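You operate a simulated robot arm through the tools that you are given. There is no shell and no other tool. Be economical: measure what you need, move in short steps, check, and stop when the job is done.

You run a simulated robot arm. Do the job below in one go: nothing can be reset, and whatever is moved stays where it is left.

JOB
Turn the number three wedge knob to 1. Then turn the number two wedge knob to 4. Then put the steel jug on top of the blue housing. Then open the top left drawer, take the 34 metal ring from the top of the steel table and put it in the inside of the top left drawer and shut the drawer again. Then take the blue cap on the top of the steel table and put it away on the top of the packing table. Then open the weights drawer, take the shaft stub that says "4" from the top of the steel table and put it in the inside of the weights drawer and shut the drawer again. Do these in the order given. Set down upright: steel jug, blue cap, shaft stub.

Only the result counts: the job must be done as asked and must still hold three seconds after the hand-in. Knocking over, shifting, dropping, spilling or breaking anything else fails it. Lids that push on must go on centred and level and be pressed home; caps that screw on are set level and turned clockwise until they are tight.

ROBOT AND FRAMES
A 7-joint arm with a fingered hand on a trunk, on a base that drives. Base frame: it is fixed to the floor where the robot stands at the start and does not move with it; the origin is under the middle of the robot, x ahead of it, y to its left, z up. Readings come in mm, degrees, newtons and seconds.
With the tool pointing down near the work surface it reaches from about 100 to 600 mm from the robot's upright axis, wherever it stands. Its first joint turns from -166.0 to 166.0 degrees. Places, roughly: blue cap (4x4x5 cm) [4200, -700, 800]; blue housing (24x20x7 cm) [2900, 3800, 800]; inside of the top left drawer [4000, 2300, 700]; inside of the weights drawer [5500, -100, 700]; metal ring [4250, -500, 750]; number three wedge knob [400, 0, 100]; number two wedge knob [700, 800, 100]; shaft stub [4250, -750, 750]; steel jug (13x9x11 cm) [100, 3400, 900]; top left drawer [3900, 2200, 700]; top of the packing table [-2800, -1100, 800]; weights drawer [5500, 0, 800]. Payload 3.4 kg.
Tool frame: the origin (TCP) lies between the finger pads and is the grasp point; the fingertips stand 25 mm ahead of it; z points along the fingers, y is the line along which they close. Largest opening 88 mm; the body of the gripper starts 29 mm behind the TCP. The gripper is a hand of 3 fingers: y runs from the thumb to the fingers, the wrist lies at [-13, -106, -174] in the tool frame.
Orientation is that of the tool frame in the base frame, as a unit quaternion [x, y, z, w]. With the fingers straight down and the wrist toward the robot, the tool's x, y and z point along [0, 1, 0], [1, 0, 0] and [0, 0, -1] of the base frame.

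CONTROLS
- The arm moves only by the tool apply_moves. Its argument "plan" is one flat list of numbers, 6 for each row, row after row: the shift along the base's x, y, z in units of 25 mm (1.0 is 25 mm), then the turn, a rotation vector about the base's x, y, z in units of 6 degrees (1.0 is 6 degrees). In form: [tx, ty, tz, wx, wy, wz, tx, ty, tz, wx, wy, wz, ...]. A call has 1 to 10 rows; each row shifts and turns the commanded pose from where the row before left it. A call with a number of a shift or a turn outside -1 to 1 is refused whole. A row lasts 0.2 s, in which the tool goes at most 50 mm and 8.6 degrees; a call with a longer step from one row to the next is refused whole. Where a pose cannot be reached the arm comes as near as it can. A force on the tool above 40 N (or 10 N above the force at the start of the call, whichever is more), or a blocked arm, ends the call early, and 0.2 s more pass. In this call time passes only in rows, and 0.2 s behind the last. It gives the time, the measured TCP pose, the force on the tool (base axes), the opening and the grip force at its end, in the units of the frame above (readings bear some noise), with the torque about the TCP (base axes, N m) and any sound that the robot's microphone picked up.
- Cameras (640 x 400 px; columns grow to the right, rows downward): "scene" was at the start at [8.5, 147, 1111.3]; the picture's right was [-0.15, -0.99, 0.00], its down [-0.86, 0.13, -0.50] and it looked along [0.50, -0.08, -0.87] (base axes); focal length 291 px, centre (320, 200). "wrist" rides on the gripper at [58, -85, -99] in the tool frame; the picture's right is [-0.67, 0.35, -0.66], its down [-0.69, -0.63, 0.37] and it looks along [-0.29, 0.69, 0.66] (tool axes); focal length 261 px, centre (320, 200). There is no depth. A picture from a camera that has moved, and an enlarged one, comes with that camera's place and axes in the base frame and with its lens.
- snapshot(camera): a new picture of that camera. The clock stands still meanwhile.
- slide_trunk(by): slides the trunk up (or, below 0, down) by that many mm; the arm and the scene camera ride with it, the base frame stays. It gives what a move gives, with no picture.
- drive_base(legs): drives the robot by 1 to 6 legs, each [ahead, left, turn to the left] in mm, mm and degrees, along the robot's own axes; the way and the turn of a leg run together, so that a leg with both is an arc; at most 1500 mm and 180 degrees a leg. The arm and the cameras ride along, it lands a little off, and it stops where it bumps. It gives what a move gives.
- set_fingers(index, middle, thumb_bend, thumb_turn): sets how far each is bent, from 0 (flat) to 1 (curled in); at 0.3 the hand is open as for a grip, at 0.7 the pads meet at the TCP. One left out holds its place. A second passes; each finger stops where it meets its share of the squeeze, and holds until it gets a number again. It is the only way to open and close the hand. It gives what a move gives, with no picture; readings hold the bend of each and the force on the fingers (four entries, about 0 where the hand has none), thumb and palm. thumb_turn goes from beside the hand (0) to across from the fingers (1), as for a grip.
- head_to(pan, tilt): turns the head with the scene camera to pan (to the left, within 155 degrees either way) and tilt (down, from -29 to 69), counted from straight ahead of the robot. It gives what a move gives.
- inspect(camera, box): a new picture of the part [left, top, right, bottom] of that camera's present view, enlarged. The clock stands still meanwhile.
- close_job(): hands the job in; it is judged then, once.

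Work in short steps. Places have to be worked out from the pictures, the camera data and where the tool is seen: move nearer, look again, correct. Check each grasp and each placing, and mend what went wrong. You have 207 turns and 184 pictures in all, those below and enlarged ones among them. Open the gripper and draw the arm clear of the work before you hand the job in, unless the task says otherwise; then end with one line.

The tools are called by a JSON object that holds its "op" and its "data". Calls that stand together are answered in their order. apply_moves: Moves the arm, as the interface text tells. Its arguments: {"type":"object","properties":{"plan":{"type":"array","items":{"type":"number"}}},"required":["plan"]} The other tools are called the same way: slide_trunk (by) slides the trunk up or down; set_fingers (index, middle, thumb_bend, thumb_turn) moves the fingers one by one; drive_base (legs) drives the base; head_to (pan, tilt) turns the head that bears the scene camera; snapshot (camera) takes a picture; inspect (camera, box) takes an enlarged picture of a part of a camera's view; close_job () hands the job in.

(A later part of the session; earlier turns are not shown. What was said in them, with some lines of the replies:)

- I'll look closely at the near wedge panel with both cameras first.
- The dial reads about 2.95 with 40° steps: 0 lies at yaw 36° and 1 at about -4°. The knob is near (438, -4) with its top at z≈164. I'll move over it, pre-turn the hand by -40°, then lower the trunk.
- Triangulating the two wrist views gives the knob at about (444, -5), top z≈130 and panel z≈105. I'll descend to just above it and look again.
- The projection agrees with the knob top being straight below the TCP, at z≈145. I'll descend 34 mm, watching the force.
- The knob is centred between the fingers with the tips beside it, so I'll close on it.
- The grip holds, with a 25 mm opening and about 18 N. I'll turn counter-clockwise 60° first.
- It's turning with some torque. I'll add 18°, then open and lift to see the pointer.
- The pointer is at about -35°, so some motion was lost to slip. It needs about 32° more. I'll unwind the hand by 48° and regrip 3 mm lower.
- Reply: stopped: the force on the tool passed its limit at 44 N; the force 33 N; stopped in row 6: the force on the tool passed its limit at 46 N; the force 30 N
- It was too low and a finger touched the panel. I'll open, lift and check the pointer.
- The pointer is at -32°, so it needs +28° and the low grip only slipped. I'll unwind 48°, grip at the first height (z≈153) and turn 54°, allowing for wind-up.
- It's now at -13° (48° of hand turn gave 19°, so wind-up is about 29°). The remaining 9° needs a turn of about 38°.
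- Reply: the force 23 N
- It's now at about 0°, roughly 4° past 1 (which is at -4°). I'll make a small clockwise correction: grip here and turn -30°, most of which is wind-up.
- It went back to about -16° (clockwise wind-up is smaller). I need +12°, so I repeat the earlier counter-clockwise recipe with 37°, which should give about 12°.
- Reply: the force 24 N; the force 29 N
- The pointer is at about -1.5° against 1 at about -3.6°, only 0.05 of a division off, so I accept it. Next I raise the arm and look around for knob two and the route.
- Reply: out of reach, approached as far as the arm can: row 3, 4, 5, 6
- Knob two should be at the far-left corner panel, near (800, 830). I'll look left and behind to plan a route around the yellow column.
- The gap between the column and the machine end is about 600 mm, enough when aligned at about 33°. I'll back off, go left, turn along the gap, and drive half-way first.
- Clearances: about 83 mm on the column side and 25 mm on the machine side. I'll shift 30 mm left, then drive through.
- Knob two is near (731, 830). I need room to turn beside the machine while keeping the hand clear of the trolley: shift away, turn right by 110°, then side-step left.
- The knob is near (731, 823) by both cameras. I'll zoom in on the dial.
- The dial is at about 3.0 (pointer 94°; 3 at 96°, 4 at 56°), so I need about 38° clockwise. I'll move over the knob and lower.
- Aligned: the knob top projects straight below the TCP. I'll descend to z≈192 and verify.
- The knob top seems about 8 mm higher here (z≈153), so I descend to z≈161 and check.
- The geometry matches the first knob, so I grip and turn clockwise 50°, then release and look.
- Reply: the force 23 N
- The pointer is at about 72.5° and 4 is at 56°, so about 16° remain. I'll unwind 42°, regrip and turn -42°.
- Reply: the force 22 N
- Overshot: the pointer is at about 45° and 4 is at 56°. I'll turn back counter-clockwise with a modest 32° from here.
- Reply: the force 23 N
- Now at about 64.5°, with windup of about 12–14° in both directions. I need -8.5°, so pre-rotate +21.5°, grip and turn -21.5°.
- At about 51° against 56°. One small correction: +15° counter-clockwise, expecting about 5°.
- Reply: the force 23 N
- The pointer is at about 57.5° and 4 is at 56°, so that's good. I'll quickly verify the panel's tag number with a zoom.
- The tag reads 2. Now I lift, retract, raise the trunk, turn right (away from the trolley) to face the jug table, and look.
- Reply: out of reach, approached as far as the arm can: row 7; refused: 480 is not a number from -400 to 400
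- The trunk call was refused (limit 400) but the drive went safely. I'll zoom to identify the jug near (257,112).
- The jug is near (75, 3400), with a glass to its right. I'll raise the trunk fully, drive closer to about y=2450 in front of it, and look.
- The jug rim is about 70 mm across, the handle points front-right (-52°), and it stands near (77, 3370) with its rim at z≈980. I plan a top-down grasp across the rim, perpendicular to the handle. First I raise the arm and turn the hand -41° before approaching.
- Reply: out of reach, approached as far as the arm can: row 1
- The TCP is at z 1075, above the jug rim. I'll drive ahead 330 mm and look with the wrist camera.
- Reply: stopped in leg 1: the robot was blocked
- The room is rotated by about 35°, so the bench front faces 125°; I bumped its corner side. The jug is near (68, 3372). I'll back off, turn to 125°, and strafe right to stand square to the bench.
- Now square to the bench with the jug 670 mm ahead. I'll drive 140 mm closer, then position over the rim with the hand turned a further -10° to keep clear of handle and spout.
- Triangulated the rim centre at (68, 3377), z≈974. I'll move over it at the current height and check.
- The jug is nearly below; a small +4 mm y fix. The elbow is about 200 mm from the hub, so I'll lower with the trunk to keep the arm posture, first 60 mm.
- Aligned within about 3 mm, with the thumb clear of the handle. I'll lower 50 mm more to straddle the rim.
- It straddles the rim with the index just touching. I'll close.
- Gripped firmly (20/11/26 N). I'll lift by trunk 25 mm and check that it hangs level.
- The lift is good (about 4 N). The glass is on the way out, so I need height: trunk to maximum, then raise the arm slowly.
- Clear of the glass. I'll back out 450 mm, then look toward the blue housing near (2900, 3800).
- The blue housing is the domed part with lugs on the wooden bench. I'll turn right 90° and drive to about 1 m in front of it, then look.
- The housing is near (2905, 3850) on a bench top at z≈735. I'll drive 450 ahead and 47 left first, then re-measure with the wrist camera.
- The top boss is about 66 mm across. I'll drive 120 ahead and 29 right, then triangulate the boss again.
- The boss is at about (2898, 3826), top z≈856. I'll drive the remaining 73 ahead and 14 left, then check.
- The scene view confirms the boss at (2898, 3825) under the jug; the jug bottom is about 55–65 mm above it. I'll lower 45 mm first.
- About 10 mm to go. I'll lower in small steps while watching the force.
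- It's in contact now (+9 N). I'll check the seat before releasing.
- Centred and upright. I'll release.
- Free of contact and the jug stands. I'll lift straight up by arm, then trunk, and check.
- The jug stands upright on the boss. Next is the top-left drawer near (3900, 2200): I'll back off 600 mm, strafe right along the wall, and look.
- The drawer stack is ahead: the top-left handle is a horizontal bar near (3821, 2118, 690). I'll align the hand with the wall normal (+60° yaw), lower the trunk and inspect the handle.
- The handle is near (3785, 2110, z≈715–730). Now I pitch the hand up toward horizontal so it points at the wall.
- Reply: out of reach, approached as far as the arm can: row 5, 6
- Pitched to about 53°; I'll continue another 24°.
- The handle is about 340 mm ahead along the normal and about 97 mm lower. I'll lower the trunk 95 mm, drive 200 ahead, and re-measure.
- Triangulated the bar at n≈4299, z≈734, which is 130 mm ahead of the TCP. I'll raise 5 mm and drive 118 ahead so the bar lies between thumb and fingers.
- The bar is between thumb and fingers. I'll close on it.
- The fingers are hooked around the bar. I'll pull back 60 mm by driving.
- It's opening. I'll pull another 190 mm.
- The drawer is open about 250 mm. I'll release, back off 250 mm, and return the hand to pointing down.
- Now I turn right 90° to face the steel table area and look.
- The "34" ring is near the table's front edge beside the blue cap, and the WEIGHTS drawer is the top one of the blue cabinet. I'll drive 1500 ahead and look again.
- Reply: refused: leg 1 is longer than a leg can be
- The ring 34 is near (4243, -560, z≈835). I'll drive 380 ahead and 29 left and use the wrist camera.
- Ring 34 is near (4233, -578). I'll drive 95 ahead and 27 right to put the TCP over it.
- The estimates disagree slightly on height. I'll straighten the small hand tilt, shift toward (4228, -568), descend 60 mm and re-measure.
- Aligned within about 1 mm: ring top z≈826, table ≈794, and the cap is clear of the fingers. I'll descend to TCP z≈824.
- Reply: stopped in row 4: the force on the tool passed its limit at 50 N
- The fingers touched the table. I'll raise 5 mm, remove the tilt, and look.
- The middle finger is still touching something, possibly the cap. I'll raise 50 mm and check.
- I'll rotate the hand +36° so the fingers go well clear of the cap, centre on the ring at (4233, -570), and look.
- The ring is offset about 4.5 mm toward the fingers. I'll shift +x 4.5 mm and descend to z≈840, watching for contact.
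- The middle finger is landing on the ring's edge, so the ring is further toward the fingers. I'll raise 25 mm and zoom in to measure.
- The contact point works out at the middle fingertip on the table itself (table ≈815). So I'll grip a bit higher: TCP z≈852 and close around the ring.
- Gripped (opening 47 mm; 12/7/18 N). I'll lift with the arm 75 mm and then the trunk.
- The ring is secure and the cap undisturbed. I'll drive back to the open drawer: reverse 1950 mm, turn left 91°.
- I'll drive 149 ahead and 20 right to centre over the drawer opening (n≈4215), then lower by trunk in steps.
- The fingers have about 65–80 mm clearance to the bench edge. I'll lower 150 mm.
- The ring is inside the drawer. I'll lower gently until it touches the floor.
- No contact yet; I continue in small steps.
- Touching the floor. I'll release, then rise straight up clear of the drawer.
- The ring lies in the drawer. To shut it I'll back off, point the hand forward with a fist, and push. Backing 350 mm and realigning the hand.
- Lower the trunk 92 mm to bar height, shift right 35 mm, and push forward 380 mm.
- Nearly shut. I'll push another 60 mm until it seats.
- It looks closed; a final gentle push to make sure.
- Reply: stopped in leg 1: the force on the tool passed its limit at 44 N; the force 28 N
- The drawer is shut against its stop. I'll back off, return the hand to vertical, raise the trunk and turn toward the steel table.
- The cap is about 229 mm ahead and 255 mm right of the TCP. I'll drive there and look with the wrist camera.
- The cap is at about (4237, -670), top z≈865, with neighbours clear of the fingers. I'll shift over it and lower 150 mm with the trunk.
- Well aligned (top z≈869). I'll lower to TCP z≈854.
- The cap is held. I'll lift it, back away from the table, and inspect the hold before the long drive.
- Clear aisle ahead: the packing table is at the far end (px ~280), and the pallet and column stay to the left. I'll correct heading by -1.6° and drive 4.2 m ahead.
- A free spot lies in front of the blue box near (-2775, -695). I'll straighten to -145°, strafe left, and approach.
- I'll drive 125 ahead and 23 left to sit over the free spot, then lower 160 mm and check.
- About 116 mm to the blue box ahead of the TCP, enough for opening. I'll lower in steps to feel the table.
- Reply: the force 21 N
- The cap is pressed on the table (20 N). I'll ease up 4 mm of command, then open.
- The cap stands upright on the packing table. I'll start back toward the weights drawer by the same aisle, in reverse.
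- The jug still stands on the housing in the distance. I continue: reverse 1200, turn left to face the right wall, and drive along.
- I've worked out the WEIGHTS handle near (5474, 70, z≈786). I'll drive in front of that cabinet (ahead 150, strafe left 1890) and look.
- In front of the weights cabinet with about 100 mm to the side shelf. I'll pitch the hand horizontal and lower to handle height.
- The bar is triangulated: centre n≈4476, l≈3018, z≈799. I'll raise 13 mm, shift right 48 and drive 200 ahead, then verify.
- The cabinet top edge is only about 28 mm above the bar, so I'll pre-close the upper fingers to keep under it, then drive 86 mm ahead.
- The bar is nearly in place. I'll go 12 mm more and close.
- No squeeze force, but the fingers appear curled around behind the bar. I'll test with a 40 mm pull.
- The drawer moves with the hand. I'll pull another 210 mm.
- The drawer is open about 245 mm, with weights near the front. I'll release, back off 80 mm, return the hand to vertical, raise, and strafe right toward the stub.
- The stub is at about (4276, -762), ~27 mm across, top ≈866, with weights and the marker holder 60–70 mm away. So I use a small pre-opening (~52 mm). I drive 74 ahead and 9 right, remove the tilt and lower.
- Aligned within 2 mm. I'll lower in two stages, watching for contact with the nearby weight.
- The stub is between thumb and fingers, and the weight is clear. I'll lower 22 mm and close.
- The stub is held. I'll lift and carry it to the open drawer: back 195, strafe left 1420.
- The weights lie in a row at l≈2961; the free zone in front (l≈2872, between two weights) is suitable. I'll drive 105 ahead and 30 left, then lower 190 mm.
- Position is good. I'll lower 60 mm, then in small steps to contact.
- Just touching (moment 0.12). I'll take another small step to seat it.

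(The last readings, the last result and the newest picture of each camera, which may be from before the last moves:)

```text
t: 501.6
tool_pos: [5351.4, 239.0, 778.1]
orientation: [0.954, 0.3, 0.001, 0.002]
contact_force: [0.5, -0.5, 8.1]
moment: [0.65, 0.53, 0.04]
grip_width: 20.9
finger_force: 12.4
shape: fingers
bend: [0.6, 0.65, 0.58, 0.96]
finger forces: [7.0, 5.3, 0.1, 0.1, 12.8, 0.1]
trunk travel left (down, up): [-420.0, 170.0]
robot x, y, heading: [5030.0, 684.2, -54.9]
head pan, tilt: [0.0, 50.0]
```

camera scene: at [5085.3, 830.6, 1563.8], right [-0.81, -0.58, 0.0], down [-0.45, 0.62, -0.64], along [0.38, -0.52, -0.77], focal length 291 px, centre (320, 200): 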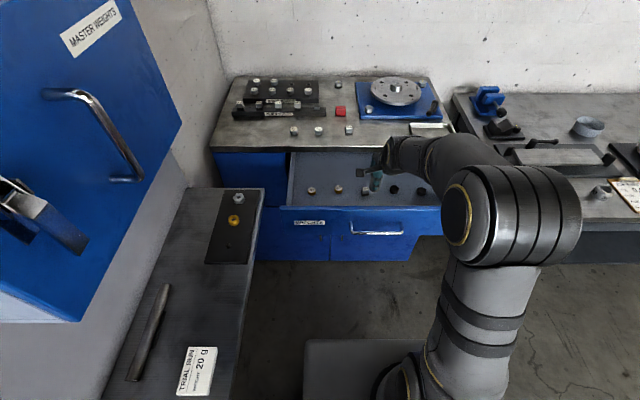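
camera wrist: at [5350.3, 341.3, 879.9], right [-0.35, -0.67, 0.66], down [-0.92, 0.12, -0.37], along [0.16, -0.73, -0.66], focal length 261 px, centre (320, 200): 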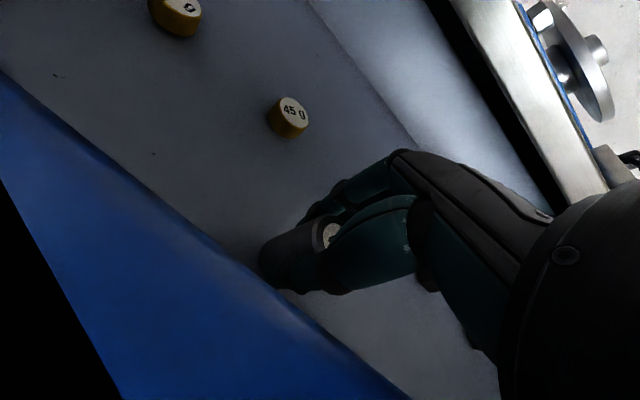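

The moment shows the contact is 84 mm toward the robot, so the hand's heel is on the drawer front and not the stub on the floor. I'll raise, move 32 mm deeper (+l), and lower again.

{"op": "apply_moves", "data": {"plan": [0, 0, 0.5, 0, 0, 0, 0.37, -0.52, 0, 0, 0, 0, 0.37, -0.52, 0, 0, 0, 0]}}

{"op": "snapshot", "data": {"camera": "wrist"}}

{"op": "inspect", "data": {"camera": "scene", "box": [270, 90, 470, 250]}}

```text
t: 502.4
tool_pos: [5371.5, 211.2, 788.4]
orientation: [0.954, 0.301, 0.0, 0.0]
contact_force: [0.1, -0.6, -2.9]
moment: [0.01, 0.0, 0.04]
grip_width: 20.9
finger_force: 12.4
shape: fingers
bend: [0.6, 0.65, 0.59, 0.96]
finger forces: [7.7, 5.6, 0.0, 0.0, 12.6, 0.0]
trunk travel left (down, up): [-420.0, 170.0]
robot x, y, heading: [5030.4, 686.7, -55.0]
head pan, tilt: [0.0, 50.0]
```

```text
25 pictures are left
camera wrist: at [5369.6, 314.1, 887.5], right [-0.35, -0.67, 0.66], down [-0.92, 0.12, -0.37], along [0.16, -0.73, -0.66], focal length 261 px, centre (320, 200)
```

wrist: 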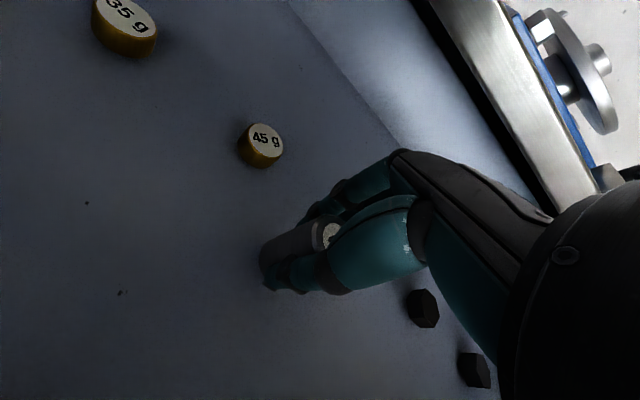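

```text
2.50 times, centred on (370, 170) of scene
camera zoom: at [5170.6, 760.5, 1393.7], right [-0.82, -0.57, 0.0], down [-0.44, 0.63, -0.64], along [0.37, -0.53, -0.77], focal length 728 px, centre (195, 275)
```

zoom: 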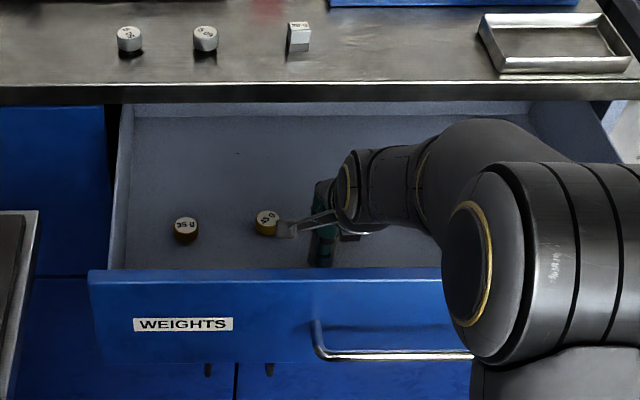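

Clear now. I'll lower again in small steps.

{"op": "apply_moves", "data": {"plan": [0, 0, -0.35, 0, 0, 0]}}

{"op": "apply_moves", "data": {"plan": [0, 0, -0.15, 0, 0, 0]}}

{"op": "apply_moves", "data": {"plan": [0, 0, -0.12, 0, 0, 0]}}

```text
t: 502.8
tool_pos: [5371.0, 212.5, 780.1]
orientation: [0.954, 0.301, 0.0, 0.002]
contact_force: [0.5, -1.1, -3.0]
moment: [-0.03, 0.0, 0.0]
grip_width: 20.8
finger_force: 13.7
shape: fingers
bend: [0.6, 0.65, 0.59, 0.96]
finger forces: [7.6, 5.6, 0.0, 0.0, 12.6, 0.0]
trunk travel left (down, up): [-420.0, 170.0]
robot x, y, heading: [5026.1, 686.9, -54.8]
head pan, tilt: [0.0, 50.0]
```

```text
t: 503.2
tool_pos: [5371.4, 212.1, 776.6]
orientation: [0.954, 0.301, 0.001, 0.001]
contact_force: [0.7, -0.3, 2.4]
moment: [0.03, 0.03, 0.03]
grip_width: 20.9
finger_force: 13.1
shape: fingers
bend: [0.6, 0.65, 0.59, 0.96]
finger forces: [7.9, 6.0, 0.1, 0.0, 12.3, 0.0]
trunk travel left (down, up): [-420.0, 170.0]
robot x, y, heading: [5025.8, 687.1, -55.0]
head pan, tilt: [0.0, 50.0]
```

```text
t: 503.6
tool_pos: [5370.6, 210.8, 776.3]
orientation: [0.954, 0.301, 0.001, 0.004]
contact_force: [0.7, -1.5, 15.0]
moment: [0.1, 0.04, 0.02]
grip_width: 20.8
finger_force: 14.8
shape: fingers
bend: [0.6, 0.65, 0.59, 0.96]
finger forces: [8.6, 7.1, 0.0, 0.0, 13.3, 0.1]
trunk travel left (down, up): [-420.0, 170.0]
robot x, y, heading: [5029.4, 684.1, -55.0]
head pan, tilt: [0.0, 50.0]
```

The stub is on the floor: central force of 18 N with little moment. I'll ease off 2.5 mm and release with a small opening.

{"op": "apply_moves", "data": {"plan": [0, 0, 0.11, 0, 0, 0]}}

{"op": "set_fingers", "data": {"index": 0.48, "middle": 0.5, "thumb_bend": 0.45}}

{"op": "apply_moves", "data": {"plan": [0, 0, 0.5, 0, 0, 0, 0, 0, 0.8, 0, 0, 0, 0, 0, 1, 0, 0, 0, 0, 0, 1, 0, 0, 0]}}

{"op": "slide_trunk", "data": {"by": 170}}

{"op": "snapshot", "data": {"camera": "wrist"}}

```text
t: 504.0
tool_pos: [5371.1, 212.7, 775.9]
orientation: [0.954, 0.301, 0.0, 0.001]
contact_force: [1.0, -1.3, 7.1]
moment: [0.03, -0.05, -0.04]
grip_width: 21.0
finger_force: 14.2
shape: fingers
bend: [0.6, 0.65, 0.59, 0.95]
finger forces: [8.5, 6.6, 0.0, 0.1, 13.1, 0.0]
trunk travel left (down, up): [-420.0, 170.0]
robot x, y, heading: [5028.6, 683.7, -55.2]
head pan, tilt: [0.0, 50.0]
```

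```text
t: 505.0
tool_pos: [5370.9, 213.8, 776.3]
orientation: [0.953, 0.302, 0.0, 0.001]
contact_force: [0.1, -0.7, 0.8]
moment: [0.0, 0.0, 0.02]
grip_width: 49.0
finger_force: 0.1
shape: fingers
bend: [0.48, 0.5, 0.45, 0.97]
finger forces: [0.0, 0.0, 0.0, 0.0, 0.0, 0.1]
trunk travel left (down, up): [-420.0, 170.0]
robot x, y, heading: [5028.7, 687.4, -55.2]
head pan, tilt: [0.0, 50.0]
```

```text
t: 506.0
tool_pos: [5370.4, 212.1, 860.1]
orientation: [0.954, 0.3, 0.0, 0.001]
contact_force: [-0.6, 0.7, 0.2]
moment: [-0.03, -0.03, 0.02]
grip_width: 48.7
finger_force: 0.1
shape: fingers
bend: [0.48, 0.5, 0.45, 0.97]
finger forces: [0.0, 0.0, 0.0, 0.0, 0.0, 0.0]
trunk travel left (down, up): [-420.0, 170.0]
robot x, y, heading: [5026.2, 681.4, -54.9]
head pan, tilt: [0.0, 50.0]
```

```text
t: 507.9
tool_pos: [5370.0, 211.6, 1028.6]
orientation: [0.954, 0.301, 0.0, 0.0]
contact_force: [0.2, -0.2, 0.8]
moment: [-0.03, -0.02, 0.01]
grip_width: 49.1
finger_force: 0.1
shape: fingers
bend: [0.48, 0.5, 0.45, 0.97]
finger forces: [0.0, 0.1, 0.0, 0.1, 0.0, 0.1]
trunk travel left (down, up): [-590.0, 0.0]
robot x, y, heading: [5025.7, 683.3, -55.0]
head pan, tilt: [0.0, 50.0]
```

```text
23 pictures are left
camera wrist: at [5369.3, 314.4, 1128.1], right [-0.35, -0.67, 0.66], down [-0.92, 0.12, -0.37], along [0.16, -0.73, -0.66], focal length 261 px, centre (320, 200)
```

wrist: 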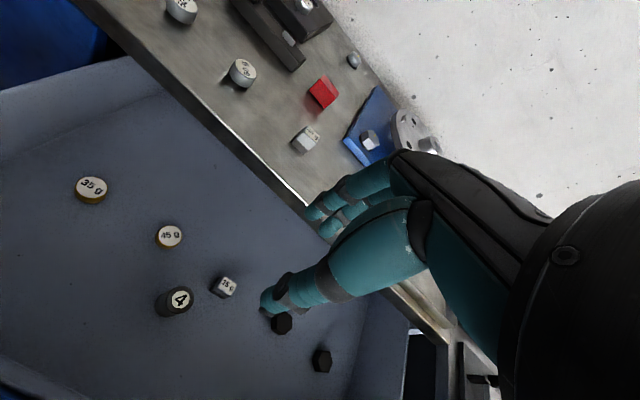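

The "4" stub stands upright in the drawer. Now I shut it gently. Back off 230 mm and 45 right, make the hand horizontal with a fist, and lower to bar height.

{"op": "drive_base", "data": {"legs": [[-235, 0, 0], [0, -45, 0]]}}

{"op": "apply_moves", "data": {"plan": [0, 0, 0, -0.818, -0.575, 0, 0, 0, 0, -0.818, -0.575, 0, 0, 0, 0, -0.818, -0.575, 0, 0, 0, 0, -0.818, -0.575, 0, 0, 0, 0, -0.818, -0.575, 0, 0, 0, 0, -0.818, -0.575, 0, 0, 0, 0, -0.818, -0.575, 0, 0, 0, 0, -0.818, -0.575, 0, 0, 0, 0, -0.818, -0.575, 0, 0, 0, 0, -0.818, -0.575, 0]}}

{"op": "apply_moves", "data": {"plan": [0, 0, 0, -0.818, -0.575, 0, 0, 0, 0, -0.818, -0.575, 0, 0, 0, 0, -0.818, -0.575, 0]}}

{"op": "set_fingers", "data": {"index": 0.95, "middle": 0.95, "thumb_bend": 0.6}}

{"op": "slide_trunk", "data": {"by": -225}}

{"op": "snapshot", "data": {"camera": "scene"}}

```text
t: 510.2
tool_pos: [5194.2, 377.7, 1029.3]
orientation: [0.955, 0.297, 0.0, 0.001]
contact_force: [0.5, 0.4, -0.4]
moment: [0.02, -0.03, -0.03]
grip_width: 49.0
finger_force: 0.1
shape: fingers
bend: [0.48, 0.5, 0.45, 0.97]
finger forces: [0.0, 0.0, 0.0, 0.0, 0.0, 0.0]
trunk travel left (down, up): [-590.0, 0.0]
robot x, y, heading: [4856.5, 852.0, -55.6]
head pan, tilt: [0.0, 50.0]
```

```text
t: 512.4
tool_pos: [5195.6, 377.8, 1029.3]
orientation: [0.826, 0.256, 0.153, 0.478]
contact_force: [0.4, -0.3, -0.3]
moment: [0.0, 0.02, -0.01]
grip_width: 48.7
finger_force: 0.1
shape: fingers
bend: [0.48, 0.5, 0.45, 0.97]
finger forces: [0.0, 0.0, 0.1, 0.0, 0.0, 0.0]
trunk travel left (down, up): [-590.0, 0.0]
robot x, y, heading: [4855.6, 857.4, -55.6]
head pan, tilt: [0.0, 50.0]
```

```text
t: 513.2
tool_pos: [5195.9, 378.3, 1030.5]
orientation: [0.741, 0.23, 0.193, 0.601]
contact_force: [-0.2, -0.2, 1.3]
moment: [0.0, 0.0, 0.02]
grip_width: 48.8
finger_force: 0.1
shape: fingers
bend: [0.48, 0.5, 0.45, 0.97]
finger forces: [0.0, 0.0, 0.1, 0.0, 0.1, 0.0]
trunk travel left (down, up): [-590.0, 0.0]
robot x, y, heading: [4856.7, 854.3, -55.4]
head pan, tilt: [0.0, 50.0]
```

```text
t: 514.2
tool_pos: [5195.4, 378.5, 1029.9]
orientation: [0.741, 0.231, 0.193, 0.6]
contact_force: [0.3, 0.5, 0.1]
moment: [0.01, 0.02, 0.0]
grip_width: 31.7
finger_force: 0.0
shape: fingers
bend: [0.95, 0.95, 0.6, 0.97]
finger forces: [0.0, 0.0, 0.0, 0.0, 0.1, 0.0]
trunk travel left (down, up): [-590.0, 0.0]
robot x, y, heading: [4856.8, 853.8, -55.7]
head pan, tilt: [0.0, 50.0]
```

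```text
t: 516.5
tool_pos: [5196.1, 377.2, 804.9]
orientation: [0.741, 0.231, 0.193, 0.6]
contact_force: [0.0, 0.1, 0.9]
moment: [0.0, 0.02, -0.03]
grip_width: 31.9
finger_force: 0.0
shape: fingers
bend: [0.95, 0.95, 0.6, 0.97]
finger forces: [0.0, 0.0, 0.1, 0.1, 0.1, 0.0]
trunk travel left (down, up): [-365.0, 225.0]
robot x, y, heading: [4858.2, 853.7, -55.7]
head pan, tilt: [0.0, 50.0]
```

```text
22 pictures are left
camera scene: at [4998.8, 928.7, 1338.8], right [-0.82, -0.57, 0.0], down [-0.43, 0.63, -0.64], along [0.36, -0.53, -0.77], focal length 291 px, centre (320, 200)
```

scene: 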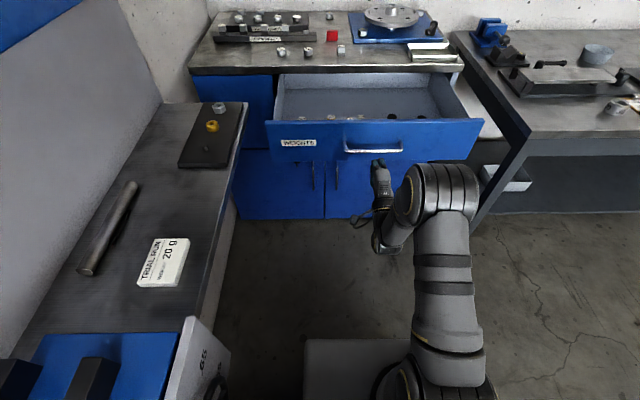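

The fist is lined up with the bar about 90 mm ahead. I'll push in short, slow legs.

{"op": "drive_base", "data": {"legs": [[60, 0, 0.3], [16, 0, 0], [16, 0, 0], [20, 0, 0], [30, 0, 0], [40, 0, 0]]}}

{"op": "snapshot", "data": {"camera": "scene"}}

```text
t: 519.5
tool_pos: [5301.6, 230.1, 804.8]
orientation: [0.741, 0.232, 0.194, 0.599]
contact_force: [-0.6, -0.1, -0.3]
moment: [0.0, 0.04, 0.02]
grip_width: 32.4
finger_force: 0.2
shape: fingers
bend: [0.95, 0.95, 0.6, 0.97]
finger forces: [0.0, 0.1, 0.1, 0.0, 0.1, 0.0]
trunk travel left (down, up): [-365.0, 225.0]
robot x, y, heading: [4961.6, 707.7, -55.1]
head pan, tilt: [0.0, 50.0]
```

```text
21 pictures are left
camera scene: at [5102.2, 780.0, 1338.8], right [-0.82, -0.57, 0.0], down [-0.44, 0.63, -0.64], along [0.37, -0.53, -0.77], focal length 291 px, centre (320, 200)
```

scene: 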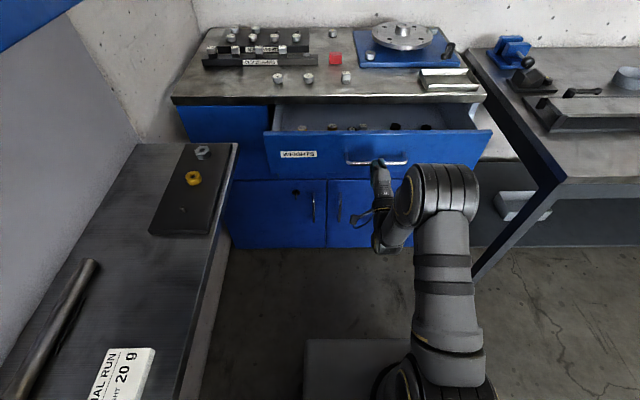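

{"op": "inspect", "data": {"camera": "scene", "box": [270, 90, 480, 180]}}

```text
3.05 times, centred on (375, 135) of scene
camera zoom: at [5102.2, 780.0, 1338.8], right [-0.82, -0.57, 0.0], down [-0.44, 0.63, -0.64], along [0.37, -0.53, -0.77], focal length 887 px, centre (152, 398)
```

zoom: 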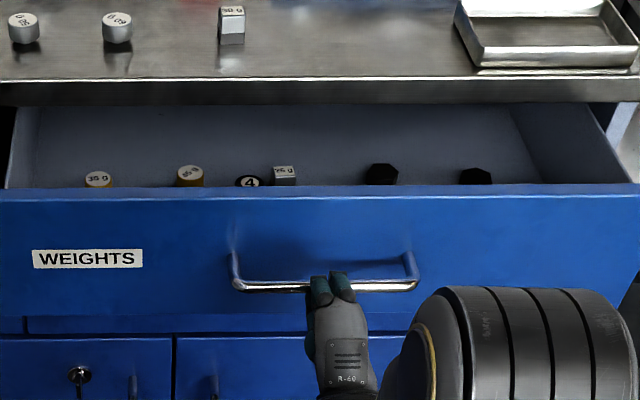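

The stub's "4" face is still up. I'll continue with gentle pushes.

{"op": "drive_base", "data": {"legs": [[25, 0, 0], [30, 0, 0], [30, 0, 0], [30, 0, 0], [25, 0, 0], [12, 0, 0]]}}

{"op": "inspect", "data": {"camera": "scene", "box": [250, 90, 490, 220]}}

```text
t: 522.4
tool_pos: [5392.0, 107.4, 804.7]
orientation: [0.741, 0.233, 0.194, 0.599]
contact_force: [0.0, 0.3, -0.5]
moment: [0.01, -0.03, -0.04]
grip_width: 32.5
finger_force: 0.2
shape: fingers
bend: [0.95, 0.95, 0.6, 0.97]
finger forces: [0.1, 0.7, 0.0, 0.0, 0.0, 0.1]
trunk travel left (down, up): [-365.0, 225.0]
robot x, y, heading: [5047.7, 580.0, -55.1]
head pan, tilt: [0.0, 50.0]
```

```text
2.67 times, centred on (370, 155) of scene
camera zoom: at [5189.0, 655.8, 1338.8], right [-0.82, -0.57, 0.0], down [-0.44, 0.63, -0.64], along [0.37, -0.53, -0.77], focal length 776 px, centre (187, 320)
```

zoom: 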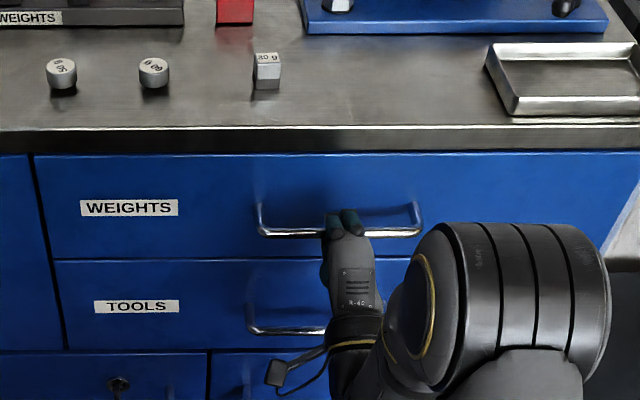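

Nearly flush. Final small pushes to the stop.

{"op": "drive_base", "data": {"legs": [[10, 0, 0]]}}

{"op": "drive_base", "data": {"legs": [[10, 0, 0]]}}

{"op": "inspect", "data": {"camera": "scene", "box": [250, 90, 490, 220]}}

```text
t: 523.2
tool_pos: [5395.4, 101.8, 807.6]
orientation: [0.739, 0.233, 0.196, 0.601]
contact_force: [-17.0, 23.3, 13.8]
moment: [0.25, 0.22, -0.06]
grip_width: 37.0
finger_force: 15.8
shape: fingers
bend: [0.96, 0.98, 0.6, 0.97]
finger forces: [15.2, 16.9, 0.0, 0.0, 0.0, 0.0]
trunk travel left (down, up): [-365.0, 225.0]
robot x, y, heading: [5050.8, 570.5, -54.7]
head pan, tilt: [0.0, 50.0]
```

```text
t: 524.0
tool_pos: [5394.7, 99.5, 808.8]
orientation: [0.736, 0.233, 0.198, 0.604]
contact_force: [-19.1, 24.2, 12.8]
moment: [0.32, 0.21, -0.04]
grip_width: 38.6
finger_force: 16.8
shape: fingers
bend: [0.97, 0.98, 0.59, 0.97]
finger forces: [16.3, 17.0, 0.0, 0.0, 1.1, 0.0]
trunk travel left (down, up): [-365.0, 225.0]
robot x, y, heading: [5056.5, 569.4, -55.0]
head pan, tilt: [0.0, 50.0]
stopped in leg 1: the force on the tool passed its limit at 50 N (the readings are from after the stop); the commanded pose is now the measured one
```

```text
2.67 times, centred on (370, 155) of scene
camera zoom: at [5194.1, 648.3, 1338.8], right [-0.82, -0.57, 0.0], down [-0.44, 0.63, -0.65], along [0.37, -0.53, -0.76], focal length 776 px, centre (187, 320)
```

zoom: 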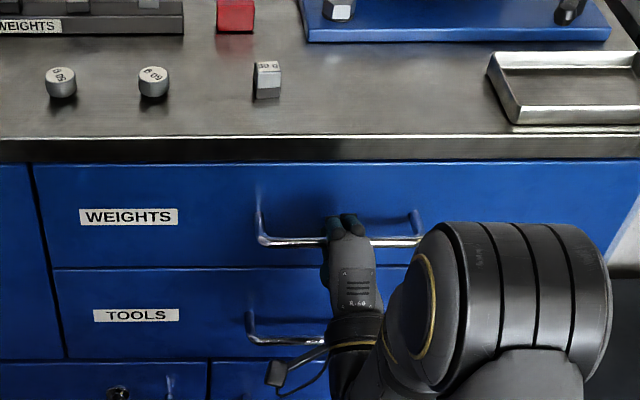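

The weights drawer is shut against its stop. I'll back off, open the hand, and raise the arm clear.

{"op": "drive_base", "data": {"legs": [[-190, 0, 0]]}}

{"op": "set_fingers", "data": {"index": 0.3, "middle": 0.3, "thumb_bend": 0.3}}

{"op": "snapshot", "data": {"camera": "scene"}}

{"op": "head_to", "data": {"pan": 140, "tilt": 20}}

{"op": "snapshot", "data": {"camera": "scene"}}

```text
t: 525.5
tool_pos: [5288.2, 254.1, 806.2]
orientation: [0.739, 0.233, 0.197, 0.601]
contact_force: [-0.8, -1.1, -0.3]
moment: [0.01, -0.01, 0.0]
grip_width: 32.1
finger_force: 0.1
shape: fingers
bend: [0.95, 0.95, 0.6, 0.97]
finger forces: [0.0, 0.0, 0.0, 0.0, 0.1, 0.0]
trunk travel left (down, up): [-365.0, 225.0]
robot x, y, heading: [4946.1, 724.0, -55.1]
head pan, tilt: [0.0, 50.0]
```

```text
t: 526.5
tool_pos: [5289.4, 252.6, 805.9]
orientation: [0.738, 0.233, 0.197, 0.601]
contact_force: [-0.4, 0.1, -0.1]
moment: [0.0, 0.02, 0.03]
grip_width: 84.7
finger_force: 0.0
shape: fingers
bend: [0.3, 0.3, 0.3, 0.97]
finger forces: [0.0, 0.0, 0.0, 0.0, 0.0, 0.0]
trunk travel left (down, up): [-365.0, 225.0]
robot x, y, heading: [4945.4, 723.7, -54.9]
head pan, tilt: [0.0, 50.0]
```

```text
17 pictures are left
camera scene: at [5087.6, 800.5, 1338.8], right [-0.82, -0.57, 0.0], down [-0.44, 0.63, -0.64], along [0.37, -0.53, -0.77], focal length 291 px, centre (320, 200)
```

scene: 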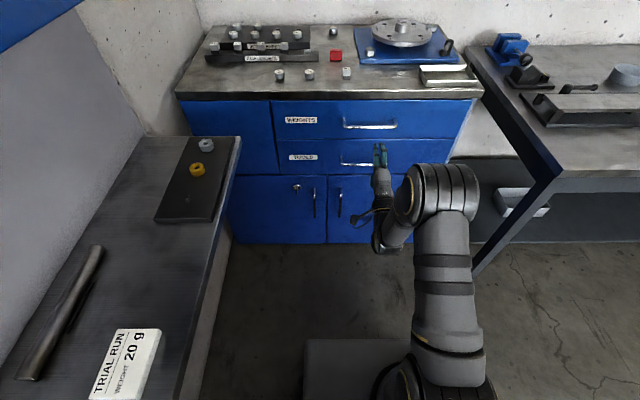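

```text
t: 528.7
tool_pos: [5289.1, 253.4, 806.1]
orientation: [0.738, 0.233, 0.197, 0.601]
contact_force: [0.1, -0.2, -0.1]
moment: [0.0, 0.03, 0.01]
grip_width: 84.6
finger_force: 0.1
shape: fingers
bend: [0.3, 0.3, 0.3, 0.97]
finger forces: [0.1, 0.0, 0.0, 0.0, 0.0, 0.0]
trunk travel left (down, up): [-365.0, 225.0]
robot x, y, heading: [4946.1, 723.7, -55.2]
head pan, tilt: [140.0, 20.0]
```

```text
16 pictures are left
camera scene: at [5051.6, 956.4, 1384.3], right [1.0, -0.09, 0.0], down [-0.03, -0.34, -0.94], along [0.08, 0.94, -0.34], focal length 291 px, centre (320, 200)
```

scene: 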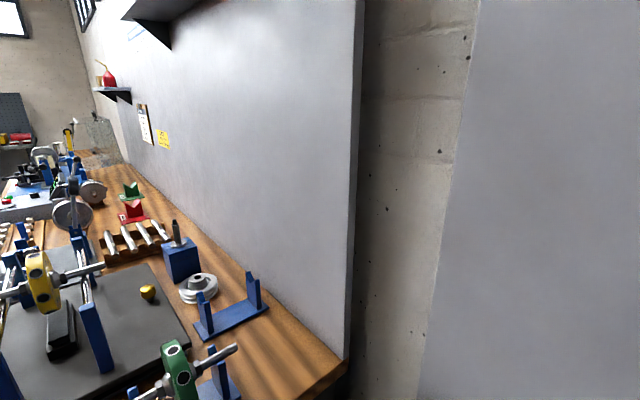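

Both drawers are shut, everything is placed, and the hand is open and clear. Handing in.

{"op": "close_job", "data": {}}

```text
The job is handed in.
```

All six parts of the job are done in the order given and handed in; the result hasn't come back. The knob settings are my own readings: number three is about 0.05 of a division off 1, and number two about 0.04 off 4.
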